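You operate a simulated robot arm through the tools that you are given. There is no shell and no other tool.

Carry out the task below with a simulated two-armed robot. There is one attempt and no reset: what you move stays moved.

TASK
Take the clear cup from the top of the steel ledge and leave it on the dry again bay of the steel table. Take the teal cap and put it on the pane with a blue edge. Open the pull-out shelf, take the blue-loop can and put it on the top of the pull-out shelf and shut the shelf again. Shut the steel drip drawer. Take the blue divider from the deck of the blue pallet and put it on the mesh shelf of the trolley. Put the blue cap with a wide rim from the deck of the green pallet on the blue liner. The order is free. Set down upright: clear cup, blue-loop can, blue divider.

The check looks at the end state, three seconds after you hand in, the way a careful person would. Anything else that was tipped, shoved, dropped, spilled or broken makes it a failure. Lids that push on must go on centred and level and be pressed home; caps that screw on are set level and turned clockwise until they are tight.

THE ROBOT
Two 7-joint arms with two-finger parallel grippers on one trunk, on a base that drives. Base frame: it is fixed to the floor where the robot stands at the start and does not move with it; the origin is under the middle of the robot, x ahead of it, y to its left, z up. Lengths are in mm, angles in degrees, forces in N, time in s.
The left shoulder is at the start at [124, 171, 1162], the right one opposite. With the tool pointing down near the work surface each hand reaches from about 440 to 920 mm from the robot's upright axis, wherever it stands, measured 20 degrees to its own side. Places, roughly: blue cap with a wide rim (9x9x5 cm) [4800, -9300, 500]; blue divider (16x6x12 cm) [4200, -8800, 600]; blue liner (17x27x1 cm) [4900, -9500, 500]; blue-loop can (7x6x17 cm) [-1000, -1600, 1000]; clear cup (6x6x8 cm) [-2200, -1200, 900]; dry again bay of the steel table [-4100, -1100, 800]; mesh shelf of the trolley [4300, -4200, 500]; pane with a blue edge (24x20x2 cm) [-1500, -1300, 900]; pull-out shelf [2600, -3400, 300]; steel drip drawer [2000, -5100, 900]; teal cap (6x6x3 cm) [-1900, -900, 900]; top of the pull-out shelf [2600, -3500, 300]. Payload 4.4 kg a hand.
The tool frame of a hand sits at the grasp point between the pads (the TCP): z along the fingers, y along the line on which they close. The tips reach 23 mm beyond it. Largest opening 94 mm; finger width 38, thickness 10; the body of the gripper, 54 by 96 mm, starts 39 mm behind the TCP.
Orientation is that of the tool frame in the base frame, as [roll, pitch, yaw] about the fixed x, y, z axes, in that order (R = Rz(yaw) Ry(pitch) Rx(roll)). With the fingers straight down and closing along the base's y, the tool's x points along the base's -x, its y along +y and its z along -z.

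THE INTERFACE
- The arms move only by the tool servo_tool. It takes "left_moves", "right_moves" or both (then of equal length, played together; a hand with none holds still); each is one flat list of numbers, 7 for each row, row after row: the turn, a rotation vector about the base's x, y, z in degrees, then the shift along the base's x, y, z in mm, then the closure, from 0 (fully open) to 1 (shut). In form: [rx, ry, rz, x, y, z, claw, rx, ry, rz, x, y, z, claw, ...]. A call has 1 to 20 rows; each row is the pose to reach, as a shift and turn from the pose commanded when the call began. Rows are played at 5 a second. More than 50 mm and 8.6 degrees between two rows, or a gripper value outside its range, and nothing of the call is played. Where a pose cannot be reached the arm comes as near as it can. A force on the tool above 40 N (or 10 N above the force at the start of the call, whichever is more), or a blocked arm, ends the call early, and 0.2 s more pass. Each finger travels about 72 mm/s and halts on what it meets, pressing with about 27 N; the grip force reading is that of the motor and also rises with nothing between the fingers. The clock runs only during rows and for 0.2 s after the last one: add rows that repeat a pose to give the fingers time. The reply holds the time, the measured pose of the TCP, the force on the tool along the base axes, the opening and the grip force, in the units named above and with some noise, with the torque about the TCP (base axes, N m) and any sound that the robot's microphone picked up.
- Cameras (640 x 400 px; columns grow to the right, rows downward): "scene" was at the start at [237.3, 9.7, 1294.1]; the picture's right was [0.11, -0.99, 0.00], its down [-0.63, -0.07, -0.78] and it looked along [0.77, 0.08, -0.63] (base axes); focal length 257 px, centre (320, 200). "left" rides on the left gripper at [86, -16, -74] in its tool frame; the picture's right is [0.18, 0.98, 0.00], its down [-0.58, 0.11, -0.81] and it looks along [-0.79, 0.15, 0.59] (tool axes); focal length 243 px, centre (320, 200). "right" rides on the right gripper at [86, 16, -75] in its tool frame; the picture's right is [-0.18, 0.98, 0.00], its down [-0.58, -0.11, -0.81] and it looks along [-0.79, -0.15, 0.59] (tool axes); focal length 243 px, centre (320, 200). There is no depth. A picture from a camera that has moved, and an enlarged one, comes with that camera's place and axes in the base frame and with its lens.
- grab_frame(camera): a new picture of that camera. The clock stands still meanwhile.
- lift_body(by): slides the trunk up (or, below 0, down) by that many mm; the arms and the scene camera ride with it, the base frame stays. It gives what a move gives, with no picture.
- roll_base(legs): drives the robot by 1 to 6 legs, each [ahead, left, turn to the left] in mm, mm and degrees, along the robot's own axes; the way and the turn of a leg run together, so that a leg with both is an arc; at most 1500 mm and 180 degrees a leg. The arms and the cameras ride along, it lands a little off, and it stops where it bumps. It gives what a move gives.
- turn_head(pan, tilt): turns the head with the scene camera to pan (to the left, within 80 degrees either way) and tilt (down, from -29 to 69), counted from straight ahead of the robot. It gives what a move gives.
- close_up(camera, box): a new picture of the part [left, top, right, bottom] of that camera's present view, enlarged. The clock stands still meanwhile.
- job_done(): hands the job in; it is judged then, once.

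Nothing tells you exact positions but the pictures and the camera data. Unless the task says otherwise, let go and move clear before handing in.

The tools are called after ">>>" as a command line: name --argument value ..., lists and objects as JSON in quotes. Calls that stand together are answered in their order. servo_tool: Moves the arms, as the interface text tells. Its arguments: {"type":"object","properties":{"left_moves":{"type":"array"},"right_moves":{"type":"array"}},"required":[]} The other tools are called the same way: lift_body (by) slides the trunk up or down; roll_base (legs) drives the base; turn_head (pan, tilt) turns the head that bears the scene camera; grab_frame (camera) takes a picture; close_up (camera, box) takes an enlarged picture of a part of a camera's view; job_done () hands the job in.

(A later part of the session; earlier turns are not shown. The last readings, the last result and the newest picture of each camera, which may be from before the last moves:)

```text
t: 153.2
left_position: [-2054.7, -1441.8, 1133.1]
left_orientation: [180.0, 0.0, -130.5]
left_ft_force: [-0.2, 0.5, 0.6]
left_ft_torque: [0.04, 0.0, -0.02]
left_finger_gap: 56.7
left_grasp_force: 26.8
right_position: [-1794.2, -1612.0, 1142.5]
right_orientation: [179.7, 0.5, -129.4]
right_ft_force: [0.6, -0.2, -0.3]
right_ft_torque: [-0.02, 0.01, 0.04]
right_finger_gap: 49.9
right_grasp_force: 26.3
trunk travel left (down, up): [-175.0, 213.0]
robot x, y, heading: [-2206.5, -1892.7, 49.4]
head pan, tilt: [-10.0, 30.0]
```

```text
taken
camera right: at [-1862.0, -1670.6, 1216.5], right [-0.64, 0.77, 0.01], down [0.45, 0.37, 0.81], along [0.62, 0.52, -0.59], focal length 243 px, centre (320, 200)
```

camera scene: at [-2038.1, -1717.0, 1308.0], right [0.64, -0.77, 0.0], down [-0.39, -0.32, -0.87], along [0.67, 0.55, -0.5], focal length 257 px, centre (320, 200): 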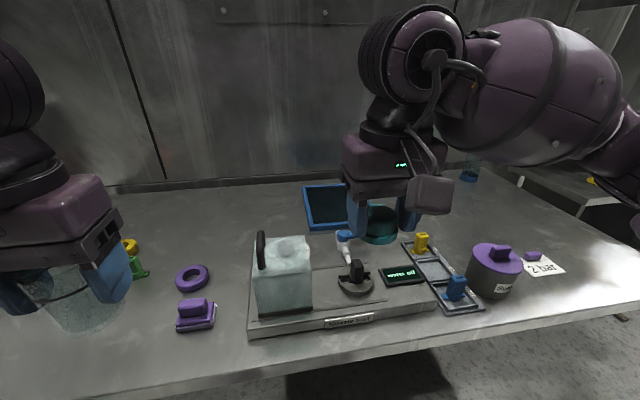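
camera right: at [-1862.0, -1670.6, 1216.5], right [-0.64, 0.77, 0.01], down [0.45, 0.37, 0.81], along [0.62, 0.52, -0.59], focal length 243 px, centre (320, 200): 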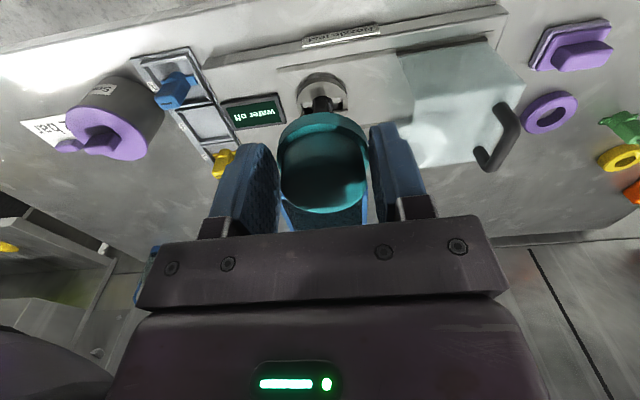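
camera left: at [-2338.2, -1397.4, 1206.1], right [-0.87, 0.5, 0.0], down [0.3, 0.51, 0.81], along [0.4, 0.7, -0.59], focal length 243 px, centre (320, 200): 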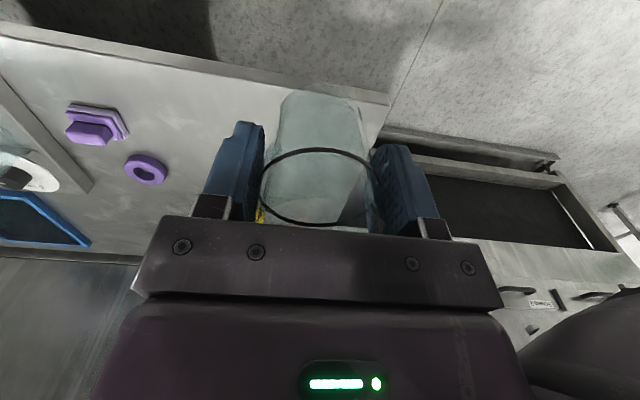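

The pane is visible just left of my right hand. Driving forward 130 mm so that it's within reach.

>>> roll_base --legs '[[130, 0, 0]]'

>>> turn_head --pan -20 --tilt 30

>>> grab_frame --camera "scene"

>>> grab_frame --camera "right"

```text
t: 154.5
left_position: [-1971.1, -1343.7, 1132.7]
left_orientation: [179.9, 0.0, -130.6]
left_ft_force: [-0.6, -0.8, 0.0]
left_ft_torque: [-0.04, 0.03, 0.0]
left_finger_gap: 56.7
left_grasp_force: 27.7
right_position: [-1710.1, -1513.5, 1142.4]
right_orientation: [179.6, 0.5, -129.3]
right_ft_force: [-0.4, 0.4, -1.0]
right_ft_torque: [-0.02, 0.02, 0.01]
right_finger_gap: 49.9
right_grasp_force: 26.6
trunk travel left (down, up): [-175.0, 213.0]
robot x, y, heading: [-2123.4, -1792.6, 49.3]
head pan, tilt: [-10.0, 30.0]
```

```text
t: 155.2
left_position: [-1971.2, -1344.0, 1131.4]
left_orientation: [179.8, -0.1, -130.5]
left_ft_force: [0.0, 0.5, 1.0]
left_ft_torque: [-0.01, -0.04, 0.03]
left_finger_gap: 56.7
left_grasp_force: 27.4
right_position: [-1710.0, -1513.9, 1143.7]
right_orientation: [179.6, 0.5, -129.3]
right_ft_force: [0.0, -0.9, -0.6]
right_ft_torque: [0.02, 0.0, 0.0]
right_finger_gap: 50.2
right_grasp_force: 26.6
trunk travel left (down, up): [-175.0, 213.0]
robot x, y, heading: [-2121.5, -1789.3, 49.3]
head pan, tilt: [-20.0, 30.0]
```

```text
taken
camera scene: at [-1945.7, -1632.1, 1308.1], right [0.49, -0.87, 0.0], down [-0.43, -0.25, -0.87], along [0.75, 0.43, -0.5], focal length 257 px, centre (320, 200)
```

scene: 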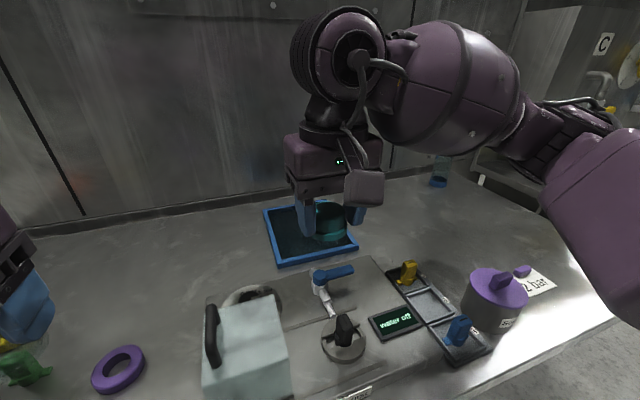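

```text
taken
camera right: at [-1778.6, -1572.7, 1216.7], right [-0.64, 0.77, 0.01], down [0.45, 0.37, 0.81], along [0.62, 0.52, -0.59], focal length 243 px, centre (320, 200)
```

right: 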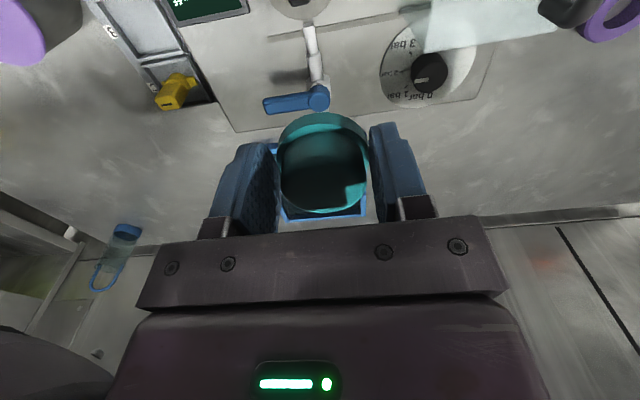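

Pane centre is around (-1480, -1327), and the lever nearby tops out at z≈950, well clear. I'll carry the cap over the pane, then lower.

>>> servo_tool --right_moves '[0, 0, 0, 32, 26, 0, 0.6, 0, 0, 0, 64, 52, 0, 0.6, 0, 0, 0, 97, 78, 0, 0.6, 0, 0, 0, 129, 104, 0, 0.6, 0, 0, 0, 161, 130, 0, 0.6, 0, 0, 0, 194, 157, 0, 0.6, 0, 0, 0, 226, 182.7, 0, 0.6, 0, 0, 0, 226, 182.7, -45, 0.6, 0, 0, 0, 226, 182.7, -90, 0.6, 0, 0, 0, 226, 182.7, -130, 0.6, 0, 0, 0, 226, 182.7, -160, 0.6, 0, 0, 0, 226, 182.7, -160, 0.6]'

>>> grab_frame --camera "scene"

>>> grab_frame --camera "right"

```text
t: 157.8
left_position: [-1970.6, -1343.5, 1133.9]
left_orientation: [-180.0, 0.1, -130.4]
left_ft_force: [0.1, -0.3, -0.6]
left_ft_torque: [-0.05, 0.05, 0.0]
left_finger_gap: 56.5
left_grasp_force: 26.5
right_position: [-1484.2, -1333.1, 983.6]
right_orientation: [179.7, 0.6, -129.2]
right_ft_force: [-0.7, 0.1, -0.9]
right_ft_torque: [-0.02, 0.0, -0.01]
right_finger_gap: 50.1
right_grasp_force: 26.9
trunk travel left (down, up): [-175.0, 213.0]
robot x, y, heading: [-2124.4, -1791.2, 49.4]
head pan, tilt: [-20.0, 30.0]
```

```text
taken
camera scene: at [-1945.9, -1632.4, 1308.2], right [0.49, -0.87, 0.0], down [-0.43, -0.25, -0.87], along [0.75, 0.43, -0.5], focal length 257 px, centre (320, 200)
```

scene: 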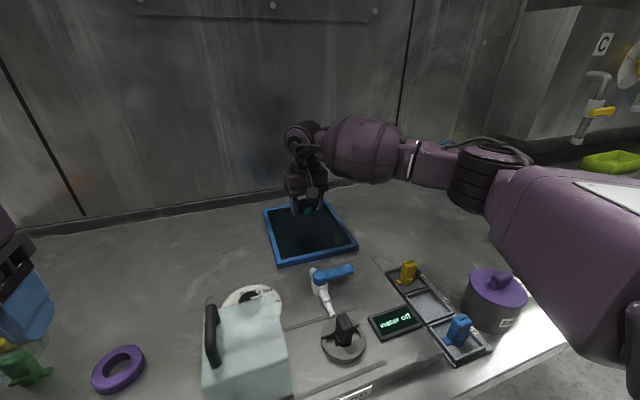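

```text
taken
camera right: at [-1552.4, -1390.7, 1057.3], right [-0.64, 0.77, 0.01], down [0.45, 0.37, 0.81], along [0.62, 0.53, -0.58], focal length 243 px, centre (320, 200)
```

right: 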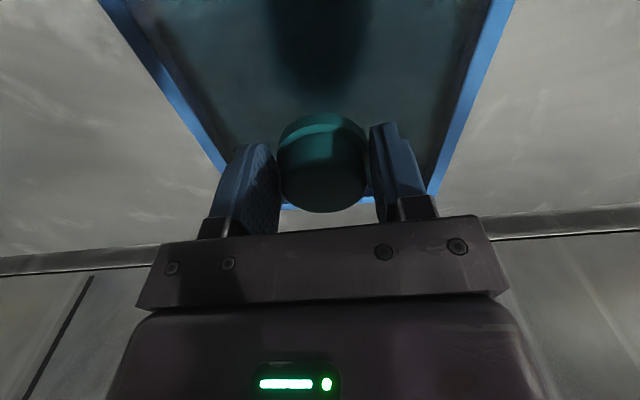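

Well centred over the pane. Lowering in small steps while watching the force.

>>> servo_tool --right_moves '[0, 0, 0, 0, 0, -12, 0.6, 0, 0, 0, 0, 0, -24, 0.6, 0, 0, 0, 0, 0, -28, 0.6, 0, 0, 0, 0, 0, -28, 0.6]'

>>> servo_tool --right_moves '[0, 0, 0, 0, 0, -2, 0.6, 0, 0, 0, 0, 0, -4, 0.6, 0, 0, 0, 0, 0, -4, 0.6]'

>>> servo_tool --right_moves '[0, 0, 0, 0, 0, -2, 0.6, 0, 0, 0, 0, 0, -4, 0.6, 0, 0, 0, 0, 0, -4, 0.6]'

```text
t: 158.8
left_position: [-1971.7, -1344.3, 1132.4]
left_orientation: [-180.0, 0.0, -130.5]
left_ft_force: [0.3, 0.4, -0.3]
left_ft_torque: [0.0, 0.01, -0.02]
left_finger_gap: 56.6
left_grasp_force: 26.8
right_position: [-1485.6, -1331.1, 956.3]
right_orientation: [179.7, 0.4, -129.3]
right_ft_force: [1.4, 0.0, -1.0]
right_ft_torque: [-0.01, 0.01, 0.03]
right_finger_gap: 49.9
right_grasp_force: 27.2
trunk travel left (down, up): [-175.0, 213.0]
robot x, y, heading: [-2122.8, -1791.6, 49.5]
head pan, tilt: [-20.0, 30.0]
```

```text
t: 159.6
left_position: [-1971.2, -1343.7, 1133.0]
left_orientation: [179.9, 0.1, -130.6]
left_ft_force: [-0.2, 0.3, -0.8]
left_ft_torque: [0.0, -0.02, 0.03]
left_finger_gap: 56.7
left_grasp_force: 27.0
right_position: [-1484.4, -1330.5, 950.4]
right_orientation: [179.7, 0.4, -129.3]
right_ft_force: [0.9, -0.7, -0.8]
right_ft_torque: [0.01, 0.0, 0.04]
right_finger_gap: 50.4
right_grasp_force: 26.6
trunk travel left (down, up): [-175.0, 213.0]
robot x, y, heading: [-2120.8, -1792.3, 49.3]
head pan, tilt: [-20.0, 30.0]
```

```text
t: 160.4
left_position: [-1970.3, -1343.8, 1132.6]
left_orientation: [-180.0, 0.0, -130.5]
left_ft_force: [0.1, -0.9, -0.3]
left_ft_torque: [-0.02, 0.0, -0.04]
left_finger_gap: 56.9
left_grasp_force: 26.4
right_position: [-1485.4, -1332.1, 947.4]
right_orientation: [179.8, 0.5, -129.3]
right_ft_force: [0.3, -0.5, 1.8]
right_ft_torque: [-0.01, -0.05, -0.02]
right_finger_gap: 49.9
right_grasp_force: 27.1
trunk travel left (down, up): [-175.0, 213.0]
robot x, y, heading: [-2123.0, -1794.5, 49.5]
head pan, tilt: [-20.0, 30.0]
```

No firm contact yet. Continuing down in 2 mm steps.

>>> servo_tool --right_moves '[0, 0, 0, 0, 0, -2, 0.6, 0, 0, 0, 0, 0, -2, 0.6]'

>>> servo_tool --right_moves '[0, 0, 0, 0, 0, -2, 0.6, 0, 0, 0, 0, 0, -2, 0.6]'

>>> close_up --camera "right" --box '[200, 60, 440, 220]'

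```text
t: 161.0
left_position: [-1972.0, -1343.2, 1133.6]
left_orientation: [-180.0, 0.1, -130.5]
left_ft_force: [0.0, -0.1, -0.2]
left_ft_torque: [-0.01, 0.01, -0.02]
left_finger_gap: 56.4
left_grasp_force: 26.9
right_position: [-1485.4, -1331.9, 947.6]
right_orientation: [179.8, 0.7, -129.4]
right_ft_force: [2.1, 0.3, 10.9]
right_ft_torque: [0.0, -0.11, 0.04]
right_finger_gap: 50.1
right_grasp_force: 27.1
trunk travel left (down, up): [-175.0, 213.0]
robot x, y, heading: [-2120.8, -1792.6, 49.6]
head pan, tilt: [-20.0, 30.0]
```

```text
t: 161.6
left_position: [-1972.4, -1344.0, 1133.4]
left_orientation: [180.0, 0.2, -130.5]
left_ft_force: [-0.1, 0.0, -0.2]
left_ft_torque: [0.02, 0.02, 0.01]
left_finger_gap: 56.7
left_grasp_force: 27.1
right_position: [-1485.1, -1333.3, 945.6]
right_orientation: [179.6, 0.7, -129.4]
right_ft_force: [2.9, 1.0, 18.2]
right_ft_torque: [0.19, -0.25, -0.06]
right_finger_gap: 50.2
right_grasp_force: 27.1
trunk travel left (down, up): [-175.0, 213.0]
robot x, y, heading: [-2122.4, -1796.0, 49.6]
head pan, tilt: [-20.0, 30.0]
```

```text
2.50 times, centred on (320, 140) of right
camera zoom: at [-1553.2, -1390.4, 1018.8], right [-0.64, 0.77, 0.01], down [0.45, 0.37, 0.81], along [0.62, 0.53, -0.58], focal length 606 px, centre (320, 350)
```

zoom: 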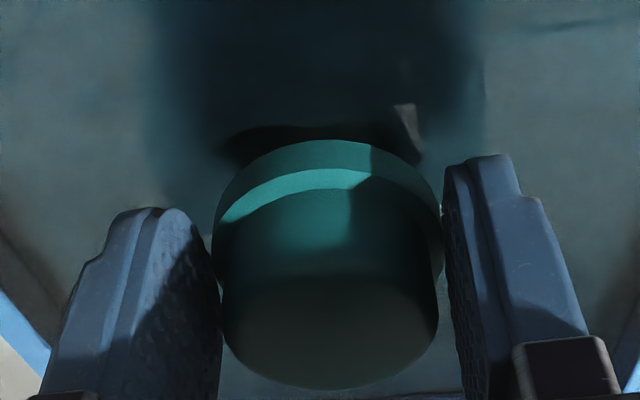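

Contact made (force 18 N at z≈946). I'll ease back 2 mm, open and lift straight up.

>>> servo_tool --right_moves '[0, 0, 0, 0, 0, 3, 0.6, 0, 0, 0, 0, 0, 3, 0.3, 0, 0, 0, 0, 0, 3, 0.0, 0, 0, 0, 0, 0, 3, 0.0, 0, 0, 0, 0, 0, 3, 0.0, 0, 0, 0, 0, 0, 30, 0, 0, 0, 0, 0, 0, 70, 0, 0, 0, 0, 0, 0, 110, 0, 0, 0, 0, 0, 0, 150, 0, 0, 0, 0, 0, 0, 190, 0, 0, 0, 0, 0, 0, 190, 0]'

>>> grab_frame --camera "right"

>>> close_up --camera "scene" --box '[220, 150, 400, 290]'

```text
t: 164.0
left_position: [-1970.1, -1343.9, 1133.1]
left_orientation: [180.0, -0.1, -130.5]
left_ft_force: [0.2, 0.4, -0.5]
left_ft_torque: [0.01, -0.02, -0.02]
left_finger_gap: 56.8
left_grasp_force: 26.5
right_position: [-1485.7, -1331.3, 1133.1]
right_orientation: [179.7, 0.5, -129.4]
right_ft_force: [0.5, 2.0, 0.1]
right_ft_torque: [0.02, 0.01, 0.01]
right_finger_gap: 94.0
right_grasp_force: 0.1
trunk travel left (down, up): [-175.0, 213.0]
robot x, y, heading: [-2120.8, -1796.2, 49.3]
head pan, tilt: [-20.0, 30.0]
```

```text
taken
camera right: at [-1552.5, -1389.9, 1206.2], right [-0.64, 0.77, 0.01], down [0.45, 0.37, 0.81], along [0.62, 0.52, -0.59], focal length 243 px, centre (320, 200)
```

right: 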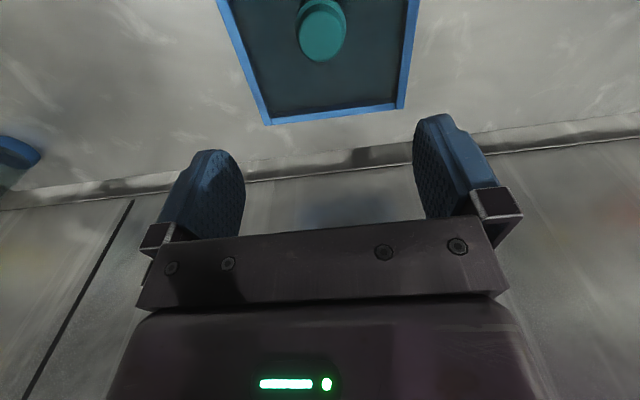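

```text
2.86 times, centred on (310, 220) of scene
camera zoom: at [-1945.0, -1631.7, 1307.7], right [0.49, -0.87, 0.0], down [-0.44, -0.25, -0.87], along [0.75, 0.43, -0.5], focal length 735 px, centre (349, 143)
```

zoom: 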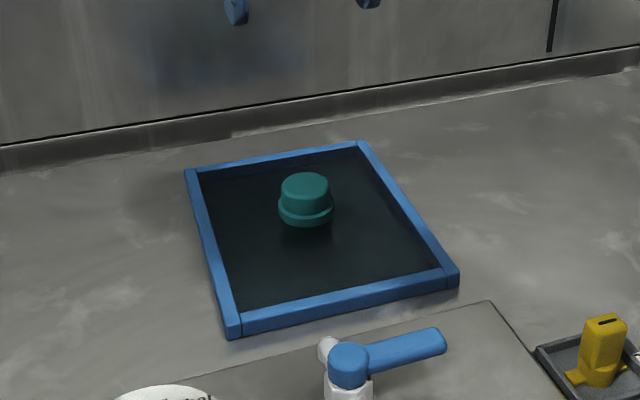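

The teal cap stands level on the pane. Now I'll retract the right hand, back away from the ledge and bring the cup to the bay of the long steel table.

>>> servo_tool --right_moves '[0, 0, 0, -32, -27, 0, 0, 0, 0, 0, -64, -55, 0, 0, 0, 0, 0, -95, -82, 0, 0, 0, 0, 0, -127, -110, 0, 0, 0, 0, 0, -159, -137, 0, 0, 0, 0, 0, -190, -164, 0, 0, 0, 0, 0, -222, -191.6, 0, 0, 0, 0, 0, -222, -191.6, 0, 0]'

>>> roll_base --legs '[[-1000, 0, 0], [-400, 0, 0]]'

>>> turn_head --pan 65 --tilt 25

>>> grab_frame --camera "scene"

>>> turn_head --pan 0 --tilt 15

>>> grab_frame --camera "scene"

```text
t: 165.8
left_position: [-1969.9, -1344.5, 1131.2]
left_orientation: [180.0, 0.1, -130.5]
left_ft_force: [0.2, -0.2, -0.7]
left_ft_torque: [0.0, 0.03, 0.02]
left_finger_gap: 56.8
left_grasp_force: 26.8
right_position: [-1707.8, -1523.3, 1131.7]
right_orientation: [179.6, 0.3, -129.4]
right_ft_force: [-0.3, -0.2, -0.1]
right_ft_torque: [-0.01, -0.04, -0.01]
right_finger_gap: 94.1
right_grasp_force: 0.1
trunk travel left (down, up): [-175.0, 213.0]
robot x, y, heading: [-2121.8, -1794.8, 49.6]
head pan, tilt: [-20.0, 30.0]
```

```text
t: 173.0
left_position: [-2872.0, -2397.9, 1131.7]
left_orientation: [-179.9, 0.0, -130.8]
left_ft_force: [-0.9, 0.2, -0.2]
left_ft_torque: [0.01, 0.0, 0.01]
left_finger_gap: 56.8
left_grasp_force: 26.8
right_position: [-2608.6, -2576.9, 1131.8]
right_orientation: [179.8, 0.5, -129.6]
right_ft_force: [-0.9, 0.6, -0.9]
right_ft_torque: [0.01, -0.02, -0.01]
right_finger_gap: 94.1
right_grasp_force: 0.1
trunk travel left (down, up): [-175.0, 213.0]
robot x, y, heading: [-3025.2, -2847.0, 49.3]
head pan, tilt: [-20.0, 30.0]
```

```text
t: 174.6
left_position: [-2871.4, -2396.7, 1132.6]
left_orientation: [-180.0, 0.0, -130.7]
left_ft_force: [0.3, 0.1, -0.7]
left_ft_torque: [-0.01, 0.02, 0.05]
left_finger_gap: 56.3
left_grasp_force: 26.7
right_position: [-2608.2, -2577.2, 1131.3]
right_orientation: [179.7, 0.4, -129.6]
right_ft_force: [0.1, 0.5, 0.3]
right_ft_torque: [0.03, -0.01, -0.01]
right_finger_gap: 94.4
right_grasp_force: 0.1
trunk travel left (down, up): [-175.0, 213.0]
robot x, y, heading: [-3026.3, -2847.9, 49.1]
head pan, tilt: [65.0, 25.0]
```

```text
taken
camera scene: at [-2964.1, -2646.3, 1316.0], right [0.91, 0.41, 0.0], down [0.17, -0.39, -0.91], along [-0.37, 0.83, -0.42], focal length 257 px, centre (320, 200)
```

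scene: 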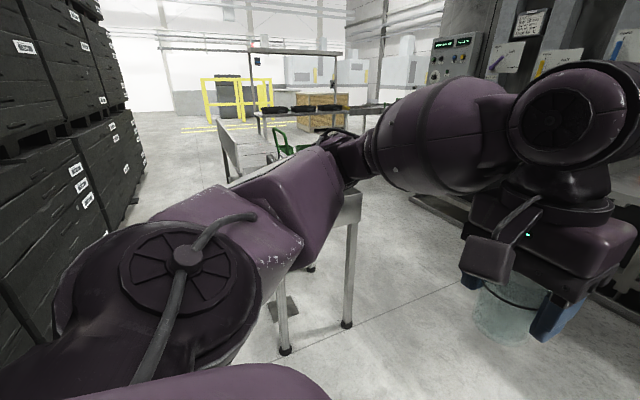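

```text
t: 176.0
left_position: [-2871.3, -2396.7, 1132.5]
left_orientation: [-180.0, -0.1, -130.8]
left_ft_force: [-0.2, 0.8, -0.5]
left_ft_torque: [-0.01, -0.01, 0.03]
left_finger_gap: 57.0
left_grasp_force: 27.0
right_position: [-2608.9, -2577.1, 1131.7]
right_orientation: [179.7, 0.5, -129.6]
right_ft_force: [0.8, -0.6, 0.1]
right_ft_torque: [-0.03, 0.02, 0.0]
right_finger_gap: 94.0
right_grasp_force: 0.1
trunk travel left (down, up): [-175.0, 213.0]
robot x, y, heading: [-3024.9, -2849.7, 49.2]
head pan, tilt: [0.0, 15.0]
```

```text
taken
camera scene: at [-2865.4, -2659.4, 1332.2], right [0.76, -0.65, 0.0], down [-0.17, -0.2, -0.97], along [0.63, 0.73, -0.26], focal length 257 px, centre (320, 200)
```

scene: 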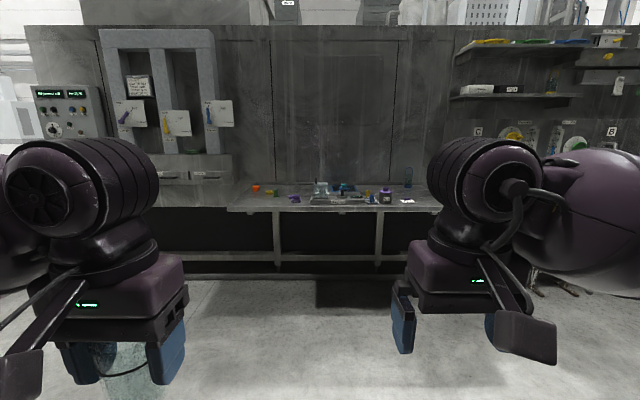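

I'm back in the outer aisle facing the machine. I'll slide left along the aisle, keeping hands behind the tall green-handled item on the small table, to stand before the long steel table's near bay.

>>> roll_base --legs '[[-70, 500, 0], [0, 1265, 0]]'

>>> turn_head --pan 0 --tilt 35

>>> grab_frame --camera "scene"

>>> turn_head --pan 40 --tilt 35

>>> grab_frame --camera "scene"

```text
t: 191.8
left_position: [-4269.7, -1311.6, 1132.5]
left_orientation: [180.0, -0.1, -129.6]
left_ft_force: [0.7, 0.6, -0.8]
left_ft_torque: [0.04, -0.01, 0.01]
left_finger_gap: 56.5
left_grasp_force: 27.4
right_position: [-4002.5, -1486.7, 1131.5]
right_orientation: [179.7, 0.6, -128.3]
right_ft_force: [0.3, -0.3, -0.3]
right_ft_torque: [0.02, 0.02, 0.01]
right_finger_gap: 93.9
right_grasp_force: 0.1
trunk travel left (down, up): [-175.0, 213.0]
robot x, y, heading: [-4416.7, -1763.5, 50.3]
head pan, tilt: [0.0, 15.0]
```

```text
t: 192.6
left_position: [-4269.8, -1312.4, 1132.1]
left_orientation: [-179.9, 0.0, -129.7]
left_ft_force: [-0.5, -0.6, -0.2]
left_ft_torque: [-0.04, -0.01, 0.0]
left_finger_gap: 56.6
left_grasp_force: 26.9
right_position: [-4005.2, -1486.4, 1132.5]
right_orientation: [179.7, 0.6, -128.4]
right_ft_force: [-0.3, 0.4, 0.6]
right_ft_torque: [0.01, -0.02, 0.01]
right_finger_gap: 94.1
right_grasp_force: 0.1
trunk travel left (down, up): [-175.0, 213.0]
robot x, y, heading: [-4415.5, -1763.2, 50.4]
head pan, tilt: [0.0, 35.0]
```

```text
taken
camera scene: at [-4261.6, -1577.5, 1300.3], right [0.77, -0.64, 0.0], down [-0.36, -0.44, -0.82], along [0.52, 0.63, -0.57], focal length 257 px, centre (320, 200)
```

scene: 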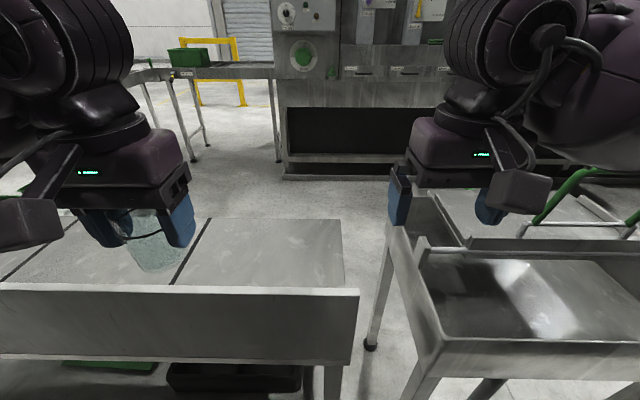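

```text
t: 193.7
left_position: [-4271.1, -1311.8, 1132.0]
left_orientation: [180.0, -0.1, -129.6]
left_ft_force: [-0.8, -0.1, -0.8]
left_ft_torque: [-0.03, 0.0, 0.03]
left_finger_gap: 56.3
left_grasp_force: 27.0
right_position: [-4001.9, -1486.8, 1131.4]
right_orientation: [179.7, 0.4, -128.4]
right_ft_force: [-0.6, -0.1, -0.5]
right_ft_torque: [-0.01, 0.01, -0.05]
right_finger_gap: 93.8
right_grasp_force: 0.2
trunk travel left (down, up): [-175.0, 213.0]
robot x, y, heading: [-4414.4, -1759.4, 50.5]
head pan, tilt: [40.0, 35.0]
```

```text
taken
camera scene: at [-4318.2, -1557.4, 1300.2], right [1.0, 0.01, 0.0], down [0.0, -0.57, -0.82], along [-0.01, 0.82, -0.57], focal length 257 px, centre (320, 200)
```

scene: 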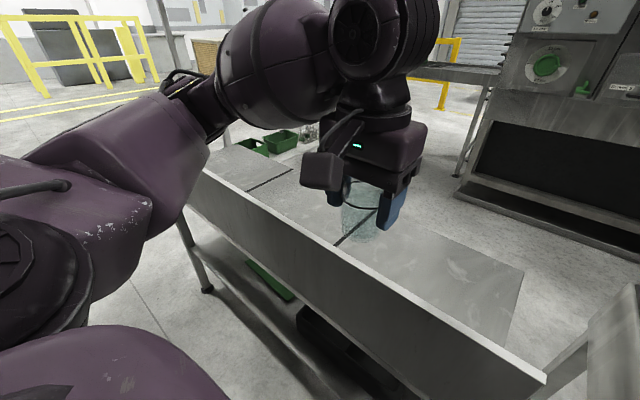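

The table has bays separated by black lines; the right-hand bay (near its end) matches the given place. I'll zoom in to look for labels and measure.

>>> close_up --camera "scene" --box '[200, 130, 560, 390]'

>>> grab_frame --camera "left"

>>> turn_head --pan 20 --tilt 50

>>> grab_frame --camera "scene"

```text
1.54 times, centred on (380, 260) of scene
camera zoom: at [-4318.2, -1557.4, 1300.2], right [1.0, 0.01, 0.0], down [0.0, -0.57, -0.82], along [-0.01, 0.82, -0.57], focal length 396 px, centre (228, 108)
```

zoom: 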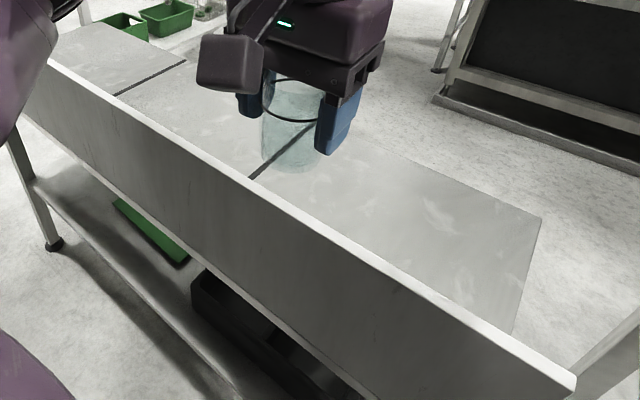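

```text
taken
camera left: at [-4312.6, -1388.7, 1206.4], right [-0.87, 0.48, 0.0], down [0.29, 0.52, 0.81], along [0.39, 0.71, -0.59], focal length 243 px, centre (320, 200)
```

left: 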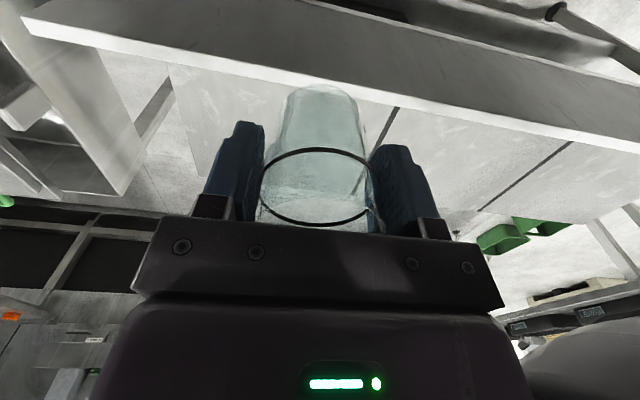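

```text
t: 194.5
left_position: [-4270.3, -1311.0, 1132.2]
left_orientation: [179.9, -0.1, -129.5]
left_ft_force: [-0.3, -0.2, 0.5]
left_ft_torque: [0.03, 0.02, -0.03]
left_finger_gap: 56.7
left_grasp_force: 27.1
right_position: [-4003.0, -1487.2, 1133.2]
right_orientation: [179.7, 0.5, -128.3]
right_ft_force: [0.8, -0.2, -0.9]
right_ft_torque: [0.01, 0.03, 0.05]
right_finger_gap: 93.8
right_grasp_force: 0.1
trunk travel left (down, up): [-175.0, 213.0]
robot x, y, heading: [-4411.9, -1766.4, 50.5]
head pan, tilt: [20.0, 50.0]
```

```text
taken
camera scene: at [-4291.9, -1572.8, 1278.5], right [0.94, -0.33, 0.0], down [-0.26, -0.72, -0.64], along [0.21, 0.61, -0.77], focal length 257 px, centre (320, 200)
```

scene: 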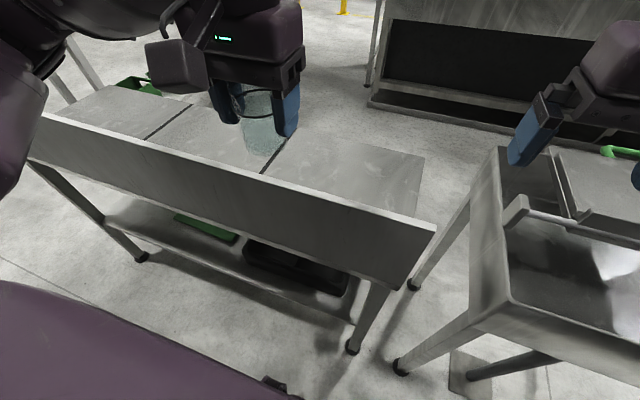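

Three bays are visible; the one at this end fits the given location. I'll zoom the hand camera to triangulate the table height.

>>> close_up --camera "left" --box '[100, 20, 300, 220]'

>>> turn_head --pan 0 --tilt 35

>>> close_up --camera "scene" --box '[160, 190, 380, 310]'

```text
2.00 times, centred on (200, 120) of left
camera zoom: at [-4312.7, -1388.7, 1206.4], right [-0.87, 0.48, 0.0], down [0.29, 0.52, 0.81], along [0.39, 0.71, -0.59], focal length 485 px, centre (560, 360)
```

zoom: 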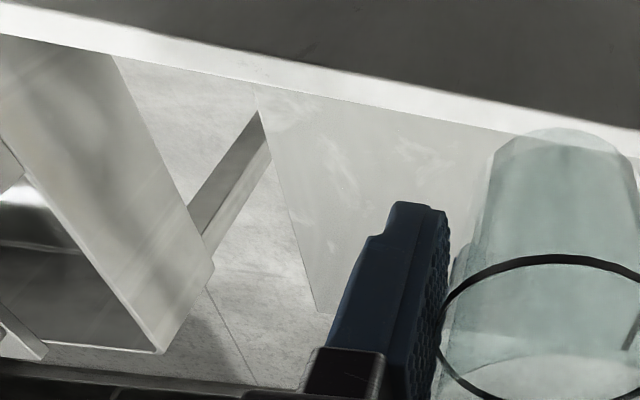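

```text
t: 195.3
left_position: [-4269.7, -1312.2, 1132.6]
left_orientation: [-179.9, 0.0, -129.7]
left_ft_force: [0.5, -0.3, 0.7]
left_ft_torque: [-0.01, -0.01, -0.03]
left_finger_gap: 56.9
left_grasp_force: 27.1
right_position: [-4003.1, -1487.9, 1131.5]
right_orientation: [179.7, 0.5, -128.4]
right_ft_force: [0.3, 0.0, 0.0]
right_ft_torque: [0.06, 0.01, -0.03]
right_finger_gap: 93.9
right_grasp_force: 0.1
trunk travel left (down, up): [-175.0, 213.0]
robot x, y, heading: [-4412.3, -1761.1, 49.9]
head pan, tilt: [0.0, 35.0]
```

```text
2.91 times, centred on (270, 250) of scene
camera zoom: at [-4261.6, -1577.5, 1300.2], right [0.77, -0.64, 0.0], down [-0.37, -0.44, -0.82], along [0.52, 0.63, -0.57], focal length 748 px, centre (466, 54)
```

zoom: 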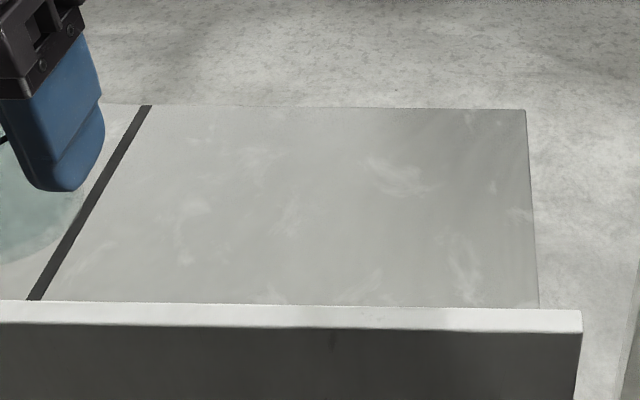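

The bay (between the black line and the table's end) has its surface at z≈778 with a wall up to z≈978 on my side; its centre is about (-4085, -1143). I'll raise the trunk so the forearm stays above the wall, then reach over.

>>> lift_body --by 205

>>> turn_head --pan 15 --tilt 45

>>> grab_frame --camera "scene"

```text
t: 197.5
left_position: [-4270.4, -1311.1, 1337.3]
left_orientation: [-180.0, 0.0, -129.6]
left_ft_force: [-0.6, -0.2, -0.3]
left_ft_torque: [-0.01, 0.02, 0.02]
left_finger_gap: 56.7
left_grasp_force: 26.8
right_position: [-4002.9, -1486.9, 1336.1]
right_orientation: [179.7, 0.5, -128.4]
right_ft_force: [-0.2, -0.7, -0.2]
right_ft_torque: [0.0, -0.02, -0.04]
right_finger_gap: 94.0
right_grasp_force: 0.0
trunk travel left (down, up): [-380.0, 8.0]
robot x, y, heading: [-4417.7, -1761.6, 50.1]
head pan, tilt: [0.0, 35.0]
```

```text
t: 198.3
left_position: [-4269.5, -1311.7, 1337.6]
left_orientation: [180.0, -0.1, -129.7]
left_ft_force: [-0.3, -0.4, 0.1]
left_ft_torque: [-0.01, 0.0, 0.02]
left_finger_gap: 56.4
left_grasp_force: 27.0
right_position: [-4004.0, -1486.8, 1336.6]
right_orientation: [179.7, 0.6, -128.4]
right_ft_force: [-0.3, -1.3, 0.0]
right_ft_torque: [0.01, 0.01, -0.01]
right_finger_gap: 93.8
right_grasp_force: 0.1
trunk travel left (down, up): [-380.0, 8.0]
robot x, y, heading: [-4413.1, -1763.3, 50.4]
head pan, tilt: [15.0, 45.0]
```

```text
taken
camera scene: at [-4344.6, -1645.2, 1500.6], right [0.91, -0.42, 0.0], down [-0.29, -0.64, -0.71], along [0.29, 0.64, -0.71], focal length 257 px, centre (320, 200)
```

scene: 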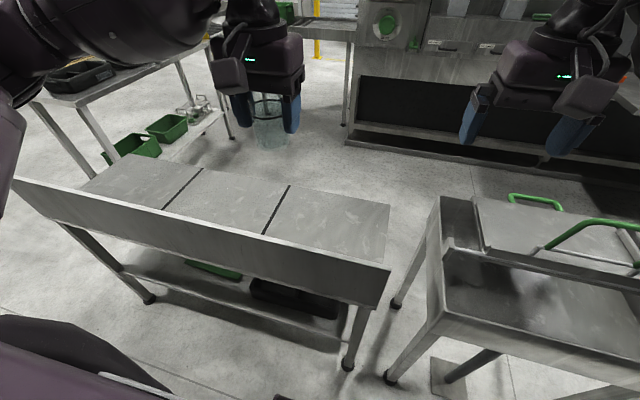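

Reaching over the wall and partly down, then I'll check clearance.

>>> servo_tool --left_moves '[0, 0, 0, 31, 28, 0, 0.55, 0, 0, 0, 62, 56, 0, 0.55, 0, 0, 0, 93, 84, 0, 0.55, 0, 0, 0, 124, 112, 0, 0.55, 0, 0, 0, 155, 140, 0, 0.55, 0, 0, 0, 185, 168.4, 0, 0.55, 0, 0, 0, 185, 168.4, -45, 0.55, 0, 0, 0, 185, 168.4, -90, 0.55, 0, 0, 0, 185, 168.4, -135, 0.55, 0, 0, 0, 185, 168.4, -180, 0.55, 0, 0, 0, 185, 168.4, -225, 0.55, 0, 0, 0, 185, 168.4, -270, 0.55, 0, 0, 0, 185, 168.4, -315, 0.55, 0, 0, 0, 185, 168.4, -315, 0.55]'

>>> grab_frame --camera "scene"

>>> grab_frame --camera "left"

```text
t: 201.3
left_position: [-4084.9, -1143.1, 1022.6]
left_orientation: [180.0, 0.2, -129.7]
left_ft_force: [0.4, -0.1, -0.1]
left_ft_torque: [-0.01, 0.0, -0.02]
left_finger_gap: 56.7
left_grasp_force: 27.3
right_position: [-4004.1, -1485.2, 1336.1]
right_orientation: [179.7, 0.5, -128.4]
right_ft_force: [0.1, -0.1, 0.3]
right_ft_torque: [0.02, -0.01, -0.01]
right_finger_gap: 94.0
right_grasp_force: 0.0
trunk travel left (down, up): [-380.0, 8.0]
robot x, y, heading: [-4414.4, -1763.4, 50.2]
head pan, tilt: [15.0, 45.0]
```

```text
taken
camera scene: at [-4345.0, -1645.3, 1500.6], right [0.91, -0.42, 0.0], down [-0.29, -0.64, -0.71], along [0.29, 0.64, -0.71], focal length 257 px, centre (320, 200)
```

scene: 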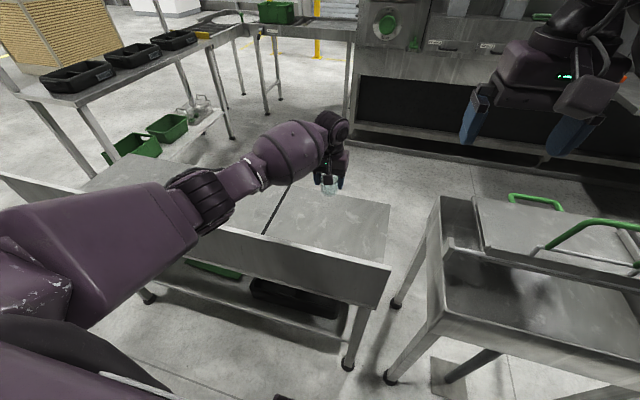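

```text
taken
camera left: at [-4128.1, -1220.5, 1096.4], right [-0.87, 0.48, 0.0], down [0.29, 0.52, 0.81], along [0.39, 0.71, -0.59], focal length 243 px, centre (320, 200)
```

left: 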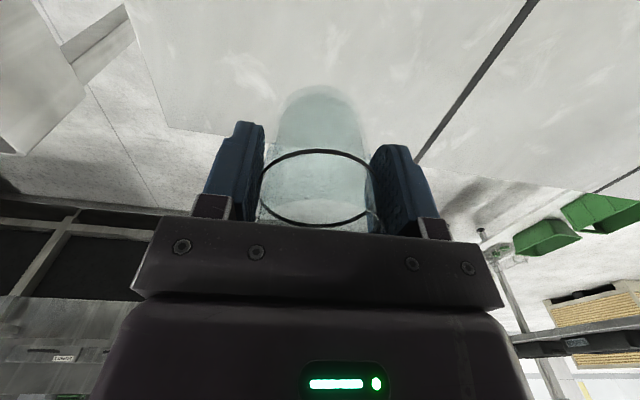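

Clearance over the wall looks fine so far. I'll place it slightly further in (28 mm) for extra forearm clearance, and lower partway.

>>> servo_tool --left_moves '[0, 0, 0, 9, 10.5, -35, 0.55, 0, 0, 0, 18, 21, -70, 0.55, 0, 0, 0, 18, 21, -110, 0.55, 0, 0, 0, 18, 21, -110, 0.55]'

>>> grab_frame --camera "scene"

>>> grab_frame --camera "left"

```text
t: 202.3
left_position: [-4065.3, -1123.1, 912.7]
left_orientation: [-180.0, -0.1, -129.7]
left_ft_force: [-0.3, 0.3, -0.7]
left_ft_torque: [-0.04, -0.01, 0.03]
left_finger_gap: 56.6
left_grasp_force: 26.9
right_position: [-4004.1, -1486.4, 1338.3]
right_orientation: [179.7, 0.5, -128.5]
right_ft_force: [0.4, -0.3, 1.0]
right_ft_torque: [0.02, -0.01, -0.02]
right_finger_gap: 94.1
right_grasp_force: 0.0
trunk travel left (down, up): [-380.0, 8.0]
robot x, y, heading: [-4416.2, -1766.4, 50.7]
head pan, tilt: [15.0, 45.0]
```

```text
taken
camera scene: at [-4345.9, -1644.6, 1500.5], right [0.91, -0.42, 0.0], down [-0.29, -0.64, -0.71], along [0.29, 0.64, -0.71], focal length 257 px, centre (320, 200)
```

scene: 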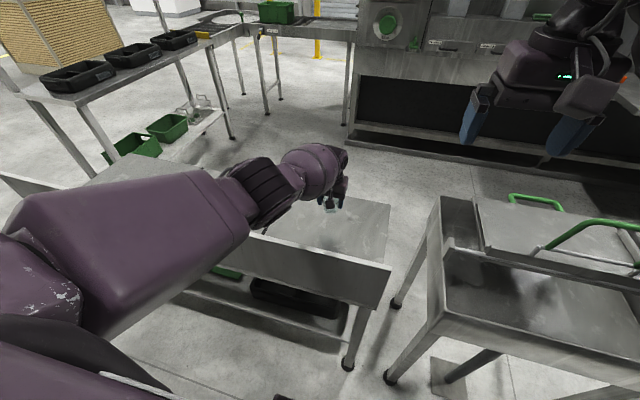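

```text
taken
camera left: at [-4110.7, -1199.9, 986.2], right [-0.87, 0.49, 0.0], down [0.29, 0.52, 0.81], along [0.39, 0.71, -0.59], focal length 243 px, centre (320, 200)
```

left: 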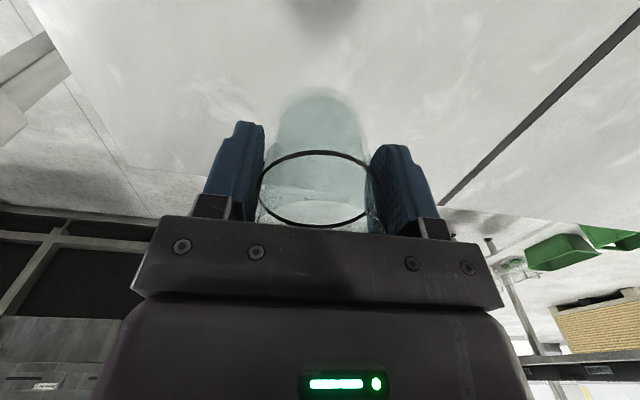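

The elbow is still well above the wall. Lowering further toward the surface.

>>> servo_tool --left_moves '[0, 0, 0, 0, 0, -25, 0.55, 0, 0, 0, 0, 0, -50, 0.55, 0, 0, 0, 0, 0, -65, 0.55, 0, 0, 0, 0, 0, -65, 0.55]'

>>> servo_tool --left_moves '[0, 0, 0, 0, 0, -3, 0.55, 0, 0, 0, 0, 0, -5, 0.55, 0, 0, 0, 0, 0, -5, 0.55]'

>>> grab_frame --camera "left"

>>> grab_frame --camera "scene"

```text
t: 203.3
left_position: [-4086.2, -1139.3, 865.9]
left_orientation: [-180.0, 0.0, -129.7]
left_ft_force: [0.4, -0.2, -1.0]
left_ft_torque: [-0.01, -0.01, -0.01]
left_finger_gap: 56.6
left_grasp_force: 26.9
left hand out of reach, approached as far as the arm can: row 1, 2, 3, 4
right_position: [-4003.1, -1486.9, 1336.8]
right_orientation: [179.6, 0.5, -128.3]
right_ft_force: [0.1, 0.2, 0.7]
right_ft_torque: [0.01, 0.01, 0.04]
right_finger_gap: 94.1
right_grasp_force: 0.1
trunk travel left (down, up): [-380.0, 8.0]
robot x, y, heading: [-4412.9, -1767.2, 50.3]
head pan, tilt: [15.0, 45.0]
```

```text
t: 204.1
left_position: [-4087.4, -1139.9, 863.0]
left_orientation: [179.9, 0.0, -129.5]
left_ft_force: [0.5, 0.4, -0.2]
left_ft_torque: [-0.05, -0.02, -0.03]
left_finger_gap: 56.4
left_grasp_force: 27.1
right_position: [-4003.0, -1486.3, 1337.1]
right_orientation: [179.7, 0.5, -128.4]
right_ft_force: [-0.8, -0.1, 0.5]
right_ft_torque: [-0.04, 0.07, -0.01]
right_finger_gap: 94.1
right_grasp_force: 0.0
trunk travel left (down, up): [-380.0, 8.0]
robot x, y, heading: [-4411.2, -1765.3, 50.5]
head pan, tilt: [15.0, 45.0]
```

```text
taken
camera left: at [-4128.9, -1217.2, 936.6], right [-0.87, 0.49, 0.0], down [0.29, 0.52, 0.81], along [0.39, 0.71, -0.59], focal length 243 px, centre (320, 200)
```

left: 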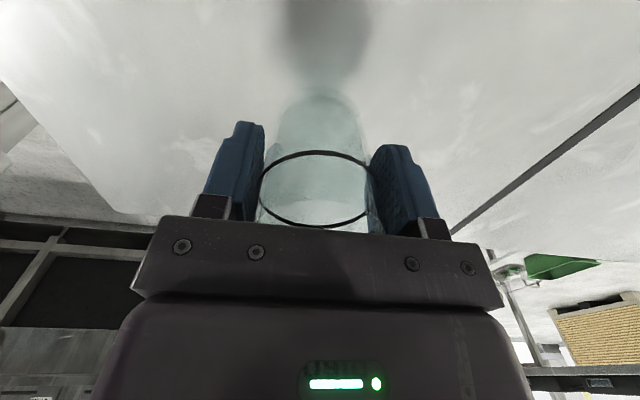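

```text
taken
camera scene: at [-4344.5, -1645.3, 1500.5], right [0.91, -0.42, 0.0], down [-0.29, -0.64, -0.71], along [0.29, 0.64, -0.71], focal length 257 px, centre (320, 200)
```

scene: 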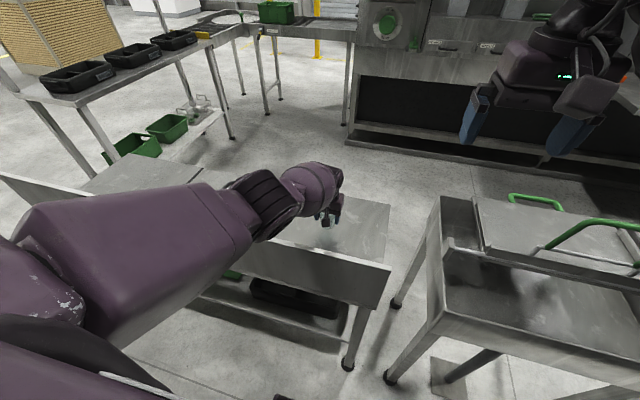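

The arm is near full stretch, so I'll lower the trunk itself in small amounts; the hand rides down with it.

>>> lift_body --by -24

>>> close_up --camera "left" --box '[220, 40, 420, 200]'

```text
t: 204.8
left_position: [-4086.1, -1138.8, 841.7]
left_orientation: [179.9, 0.1, -129.7]
left_ft_force: [0.0, 0.5, -0.5]
left_ft_torque: [-0.01, -0.02, 0.03]
left_finger_gap: 56.6
left_grasp_force: 26.5
right_position: [-4003.1, -1487.0, 1313.3]
right_orientation: [179.8, 0.5, -128.4]
right_ft_force: [0.1, -0.9, 0.0]
right_ft_torque: [-0.01, -0.01, -0.06]
right_finger_gap: 94.1
right_grasp_force: 0.0
trunk travel left (down, up): [-356.0, 32.0]
robot x, y, heading: [-4417.7, -1763.4, 50.6]
head pan, tilt: [15.0, 45.0]
```

```text
2.50 times, centred on (320, 120) of left
camera zoom: at [-4128.9, -1216.7, 915.4], right [-0.87, 0.48, 0.0], down [0.29, 0.51, 0.81], along [0.39, 0.71, -0.59], focal length 606 px, centre (320, 400)
```

zoom: 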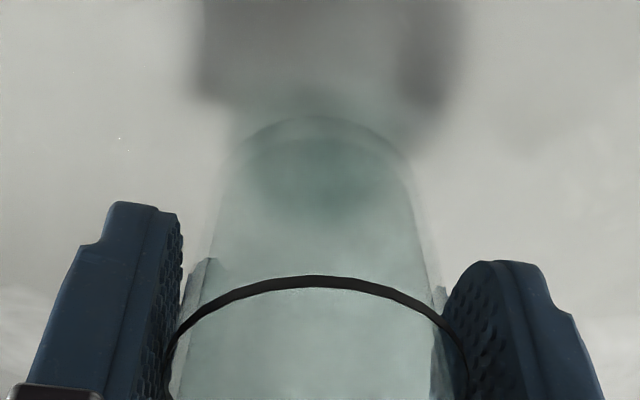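

Continuing down in small trunk steps until contact.

>>> lift_body --by -4

>>> lift_body --by -3

```text
t: 205.3
left_position: [-4085.4, -1138.3, 837.7]
left_orientation: [179.9, 0.3, -129.7]
left_ft_force: [-0.8, -0.2, -0.3]
left_ft_torque: [-0.01, -0.04, 0.02]
left_finger_gap: 56.5
left_grasp_force: 26.9
right_position: [-4004.6, -1487.4, 1308.0]
right_orientation: [179.8, 0.5, -128.4]
right_ft_force: [0.4, 0.3, 0.0]
right_ft_torque: [0.01, -0.02, -0.01]
right_finger_gap: 93.9
right_grasp_force: 0.1
trunk travel left (down, up): [-352.0, 36.0]
robot x, y, heading: [-4416.0, -1762.0, 50.5]
head pan, tilt: [15.0, 45.0]
```

```text
t: 205.8
left_position: [-4085.1, -1140.0, 834.0]
left_orientation: [179.9, 0.3, -129.7]
left_ft_force: [0.2, -0.3, -0.5]
left_ft_torque: [0.0, -0.01, -0.05]
left_finger_gap: 56.4
left_grasp_force: 27.2
right_position: [-4003.8, -1486.6, 1305.2]
right_orientation: [179.7, 0.6, -128.4]
right_ft_force: [0.0, 0.2, 0.4]
right_ft_torque: [-0.01, -0.01, 0.01]
right_finger_gap: 93.8
right_grasp_force: 0.0
trunk travel left (down, up): [-349.0, 39.0]
robot x, y, heading: [-4412.5, -1761.6, 50.5]
head pan, tilt: [15.0, 45.0]
```

>>> lift_body --by -3

>>> lift_body --by -3

>>> close_up --camera "left" --box '[220, 40, 420, 200]'

```text
t: 206.4
left_position: [-4085.6, -1140.6, 831.3]
left_orientation: [179.9, 0.2, -129.6]
left_ft_force: [0.2, 0.3, 0.4]
left_ft_torque: [0.0, 0.03, 0.02]
left_finger_gap: 56.5
left_grasp_force: 26.9
right_position: [-4003.5, -1486.8, 1303.0]
right_orientation: [179.7, 0.5, -128.4]
right_ft_force: [1.0, -0.8, -0.1]
right_ft_torque: [0.0, 0.0, 0.01]
right_finger_gap: 94.2
right_grasp_force: 0.1
trunk travel left (down, up): [-346.0, 42.0]
robot x, y, heading: [-4413.7, -1761.7, 50.4]
head pan, tilt: [15.0, 45.0]
```

```text
t: 206.9
left_position: [-4084.4, -1138.8, 829.1]
left_orientation: [179.9, 0.2, -129.6]
left_ft_force: [0.3, 0.4, 1.4]
left_ft_torque: [0.01, -0.01, -0.03]
left_finger_gap: 56.5
left_grasp_force: 26.2
right_position: [-4002.6, -1487.1, 1298.9]
right_orientation: [179.7, 0.5, -128.4]
right_ft_force: [0.1, -0.3, -0.4]
right_ft_torque: [-0.02, 0.03, 0.01]
right_finger_gap: 93.9
right_grasp_force: 0.1
trunk travel left (down, up): [-343.0, 45.0]
robot x, y, heading: [-4414.0, -1763.8, 50.2]
head pan, tilt: [15.0, 45.0]
```

```text
2.50 times, centred on (320, 120) of left
camera zoom: at [-4128.6, -1216.5, 902.4], right [-0.87, 0.48, 0.0], down [0.29, 0.51, 0.81], along [0.39, 0.71, -0.59], focal length 606 px, centre (320, 400)
```

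zoom: 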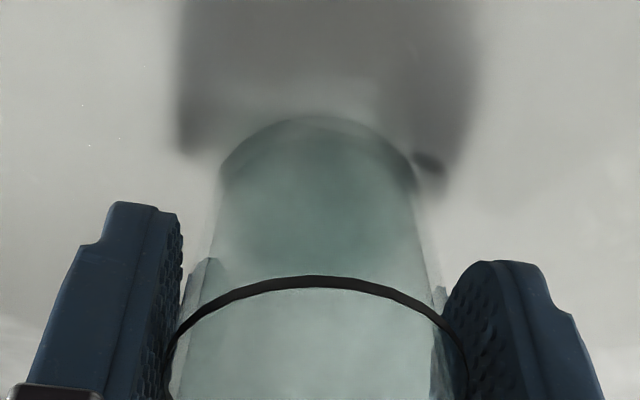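

Close to contact. Two more small steps.

>>> lift_body --by -2

>>> lift_body --by -2

```text
t: 207.4
left_position: [-4085.6, -1140.3, 828.5]
left_orientation: [180.0, 0.5, -129.6]
left_ft_force: [-1.8, -1.3, 13.9]
left_ft_torque: [-0.22, 0.22, 0.02]
left_finger_gap: 56.7
left_grasp_force: 27.8
right_position: [-4003.0, -1486.5, 1298.3]
right_orientation: [179.7, 0.5, -128.4]
right_ft_force: [-0.1, -0.7, 0.1]
right_ft_torque: [-0.01, -0.01, -0.02]
right_finger_gap: 93.8
right_grasp_force: 0.0
trunk travel left (down, up): [-341.0, 47.0]
robot x, y, heading: [-4412.4, -1766.0, 50.1]
head pan, tilt: [15.0, 45.0]
```

```text
t: 207.9
left_position: [-4084.5, -1139.0, 826.8]
left_orientation: [179.9, 0.5, -129.8]
left_ft_force: [1.6, 2.8, 18.2]
left_ft_torque: [0.11, -0.16, 0.01]
left_finger_gap: 56.5
left_grasp_force: 27.6
right_position: [-4003.9, -1488.5, 1296.7]
right_orientation: [179.6, 0.5, -128.6]
right_ft_force: [0.8, -0.3, 0.9]
right_ft_torque: [-0.03, -0.01, -0.01]
right_finger_gap: 94.0
right_grasp_force: 0.0
trunk travel left (down, up): [-339.0, 49.0]
robot x, y, heading: [-4416.8, -1767.3, 50.2]
head pan, tilt: [15.0, 45.0]
```

The cup rests on the bay (18 N). I'll ease off 2 mm, open, and raise the hand straight up.

>>> servo_tool --left_moves '[0, 0, 0, 0, 0, 2, 0.55, 0, 0, 0, 0, 0, 2, 0.4, 0, 0, 0, 0, 0, 2, 0.2, 0, 0, 0, 0, 0, 2, 0.0, 0, 0, 0, 0, 0, 2, 0.0, 0, 0, 0, 0, 0, 2, 0.0]'

>>> grab_frame --camera "left"

```text
t: 209.3
left_position: [-4085.8, -1139.5, 827.5]
left_orientation: [180.0, 0.2, -129.6]
left_ft_force: [0.4, -0.1, -0.8]
left_ft_torque: [-0.03, 0.03, 0.03]
left_finger_gap: 94.1
left_grasp_force: 0.0
right_position: [-4003.3, -1486.2, 1295.6]
right_orientation: [179.7, 0.5, -128.4]
right_ft_force: [0.7, 0.0, 0.6]
right_ft_torque: [-0.02, 0.0, -0.01]
right_finger_gap: 93.9
right_grasp_force: 0.1
trunk travel left (down, up): [-339.0, 49.0]
robot x, y, heading: [-4413.0, -1762.9, 50.4]
head pan, tilt: [15.0, 45.0]
```

```text
taken
camera left: at [-4128.8, -1216.7, 900.2], right [-0.87, 0.48, 0.0], down [0.29, 0.51, 0.81], along [0.39, 0.71, -0.59], focal length 243 px, centre (320, 200)
```

left: 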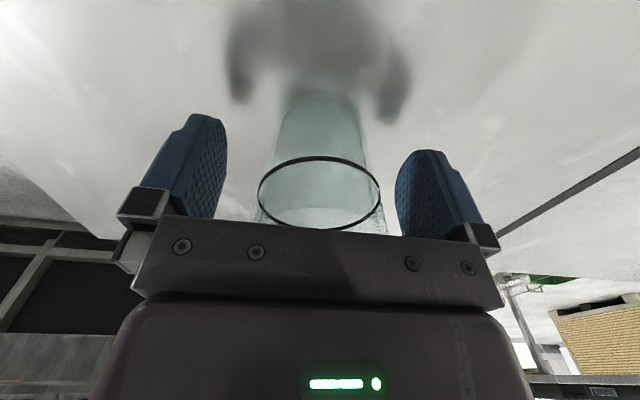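

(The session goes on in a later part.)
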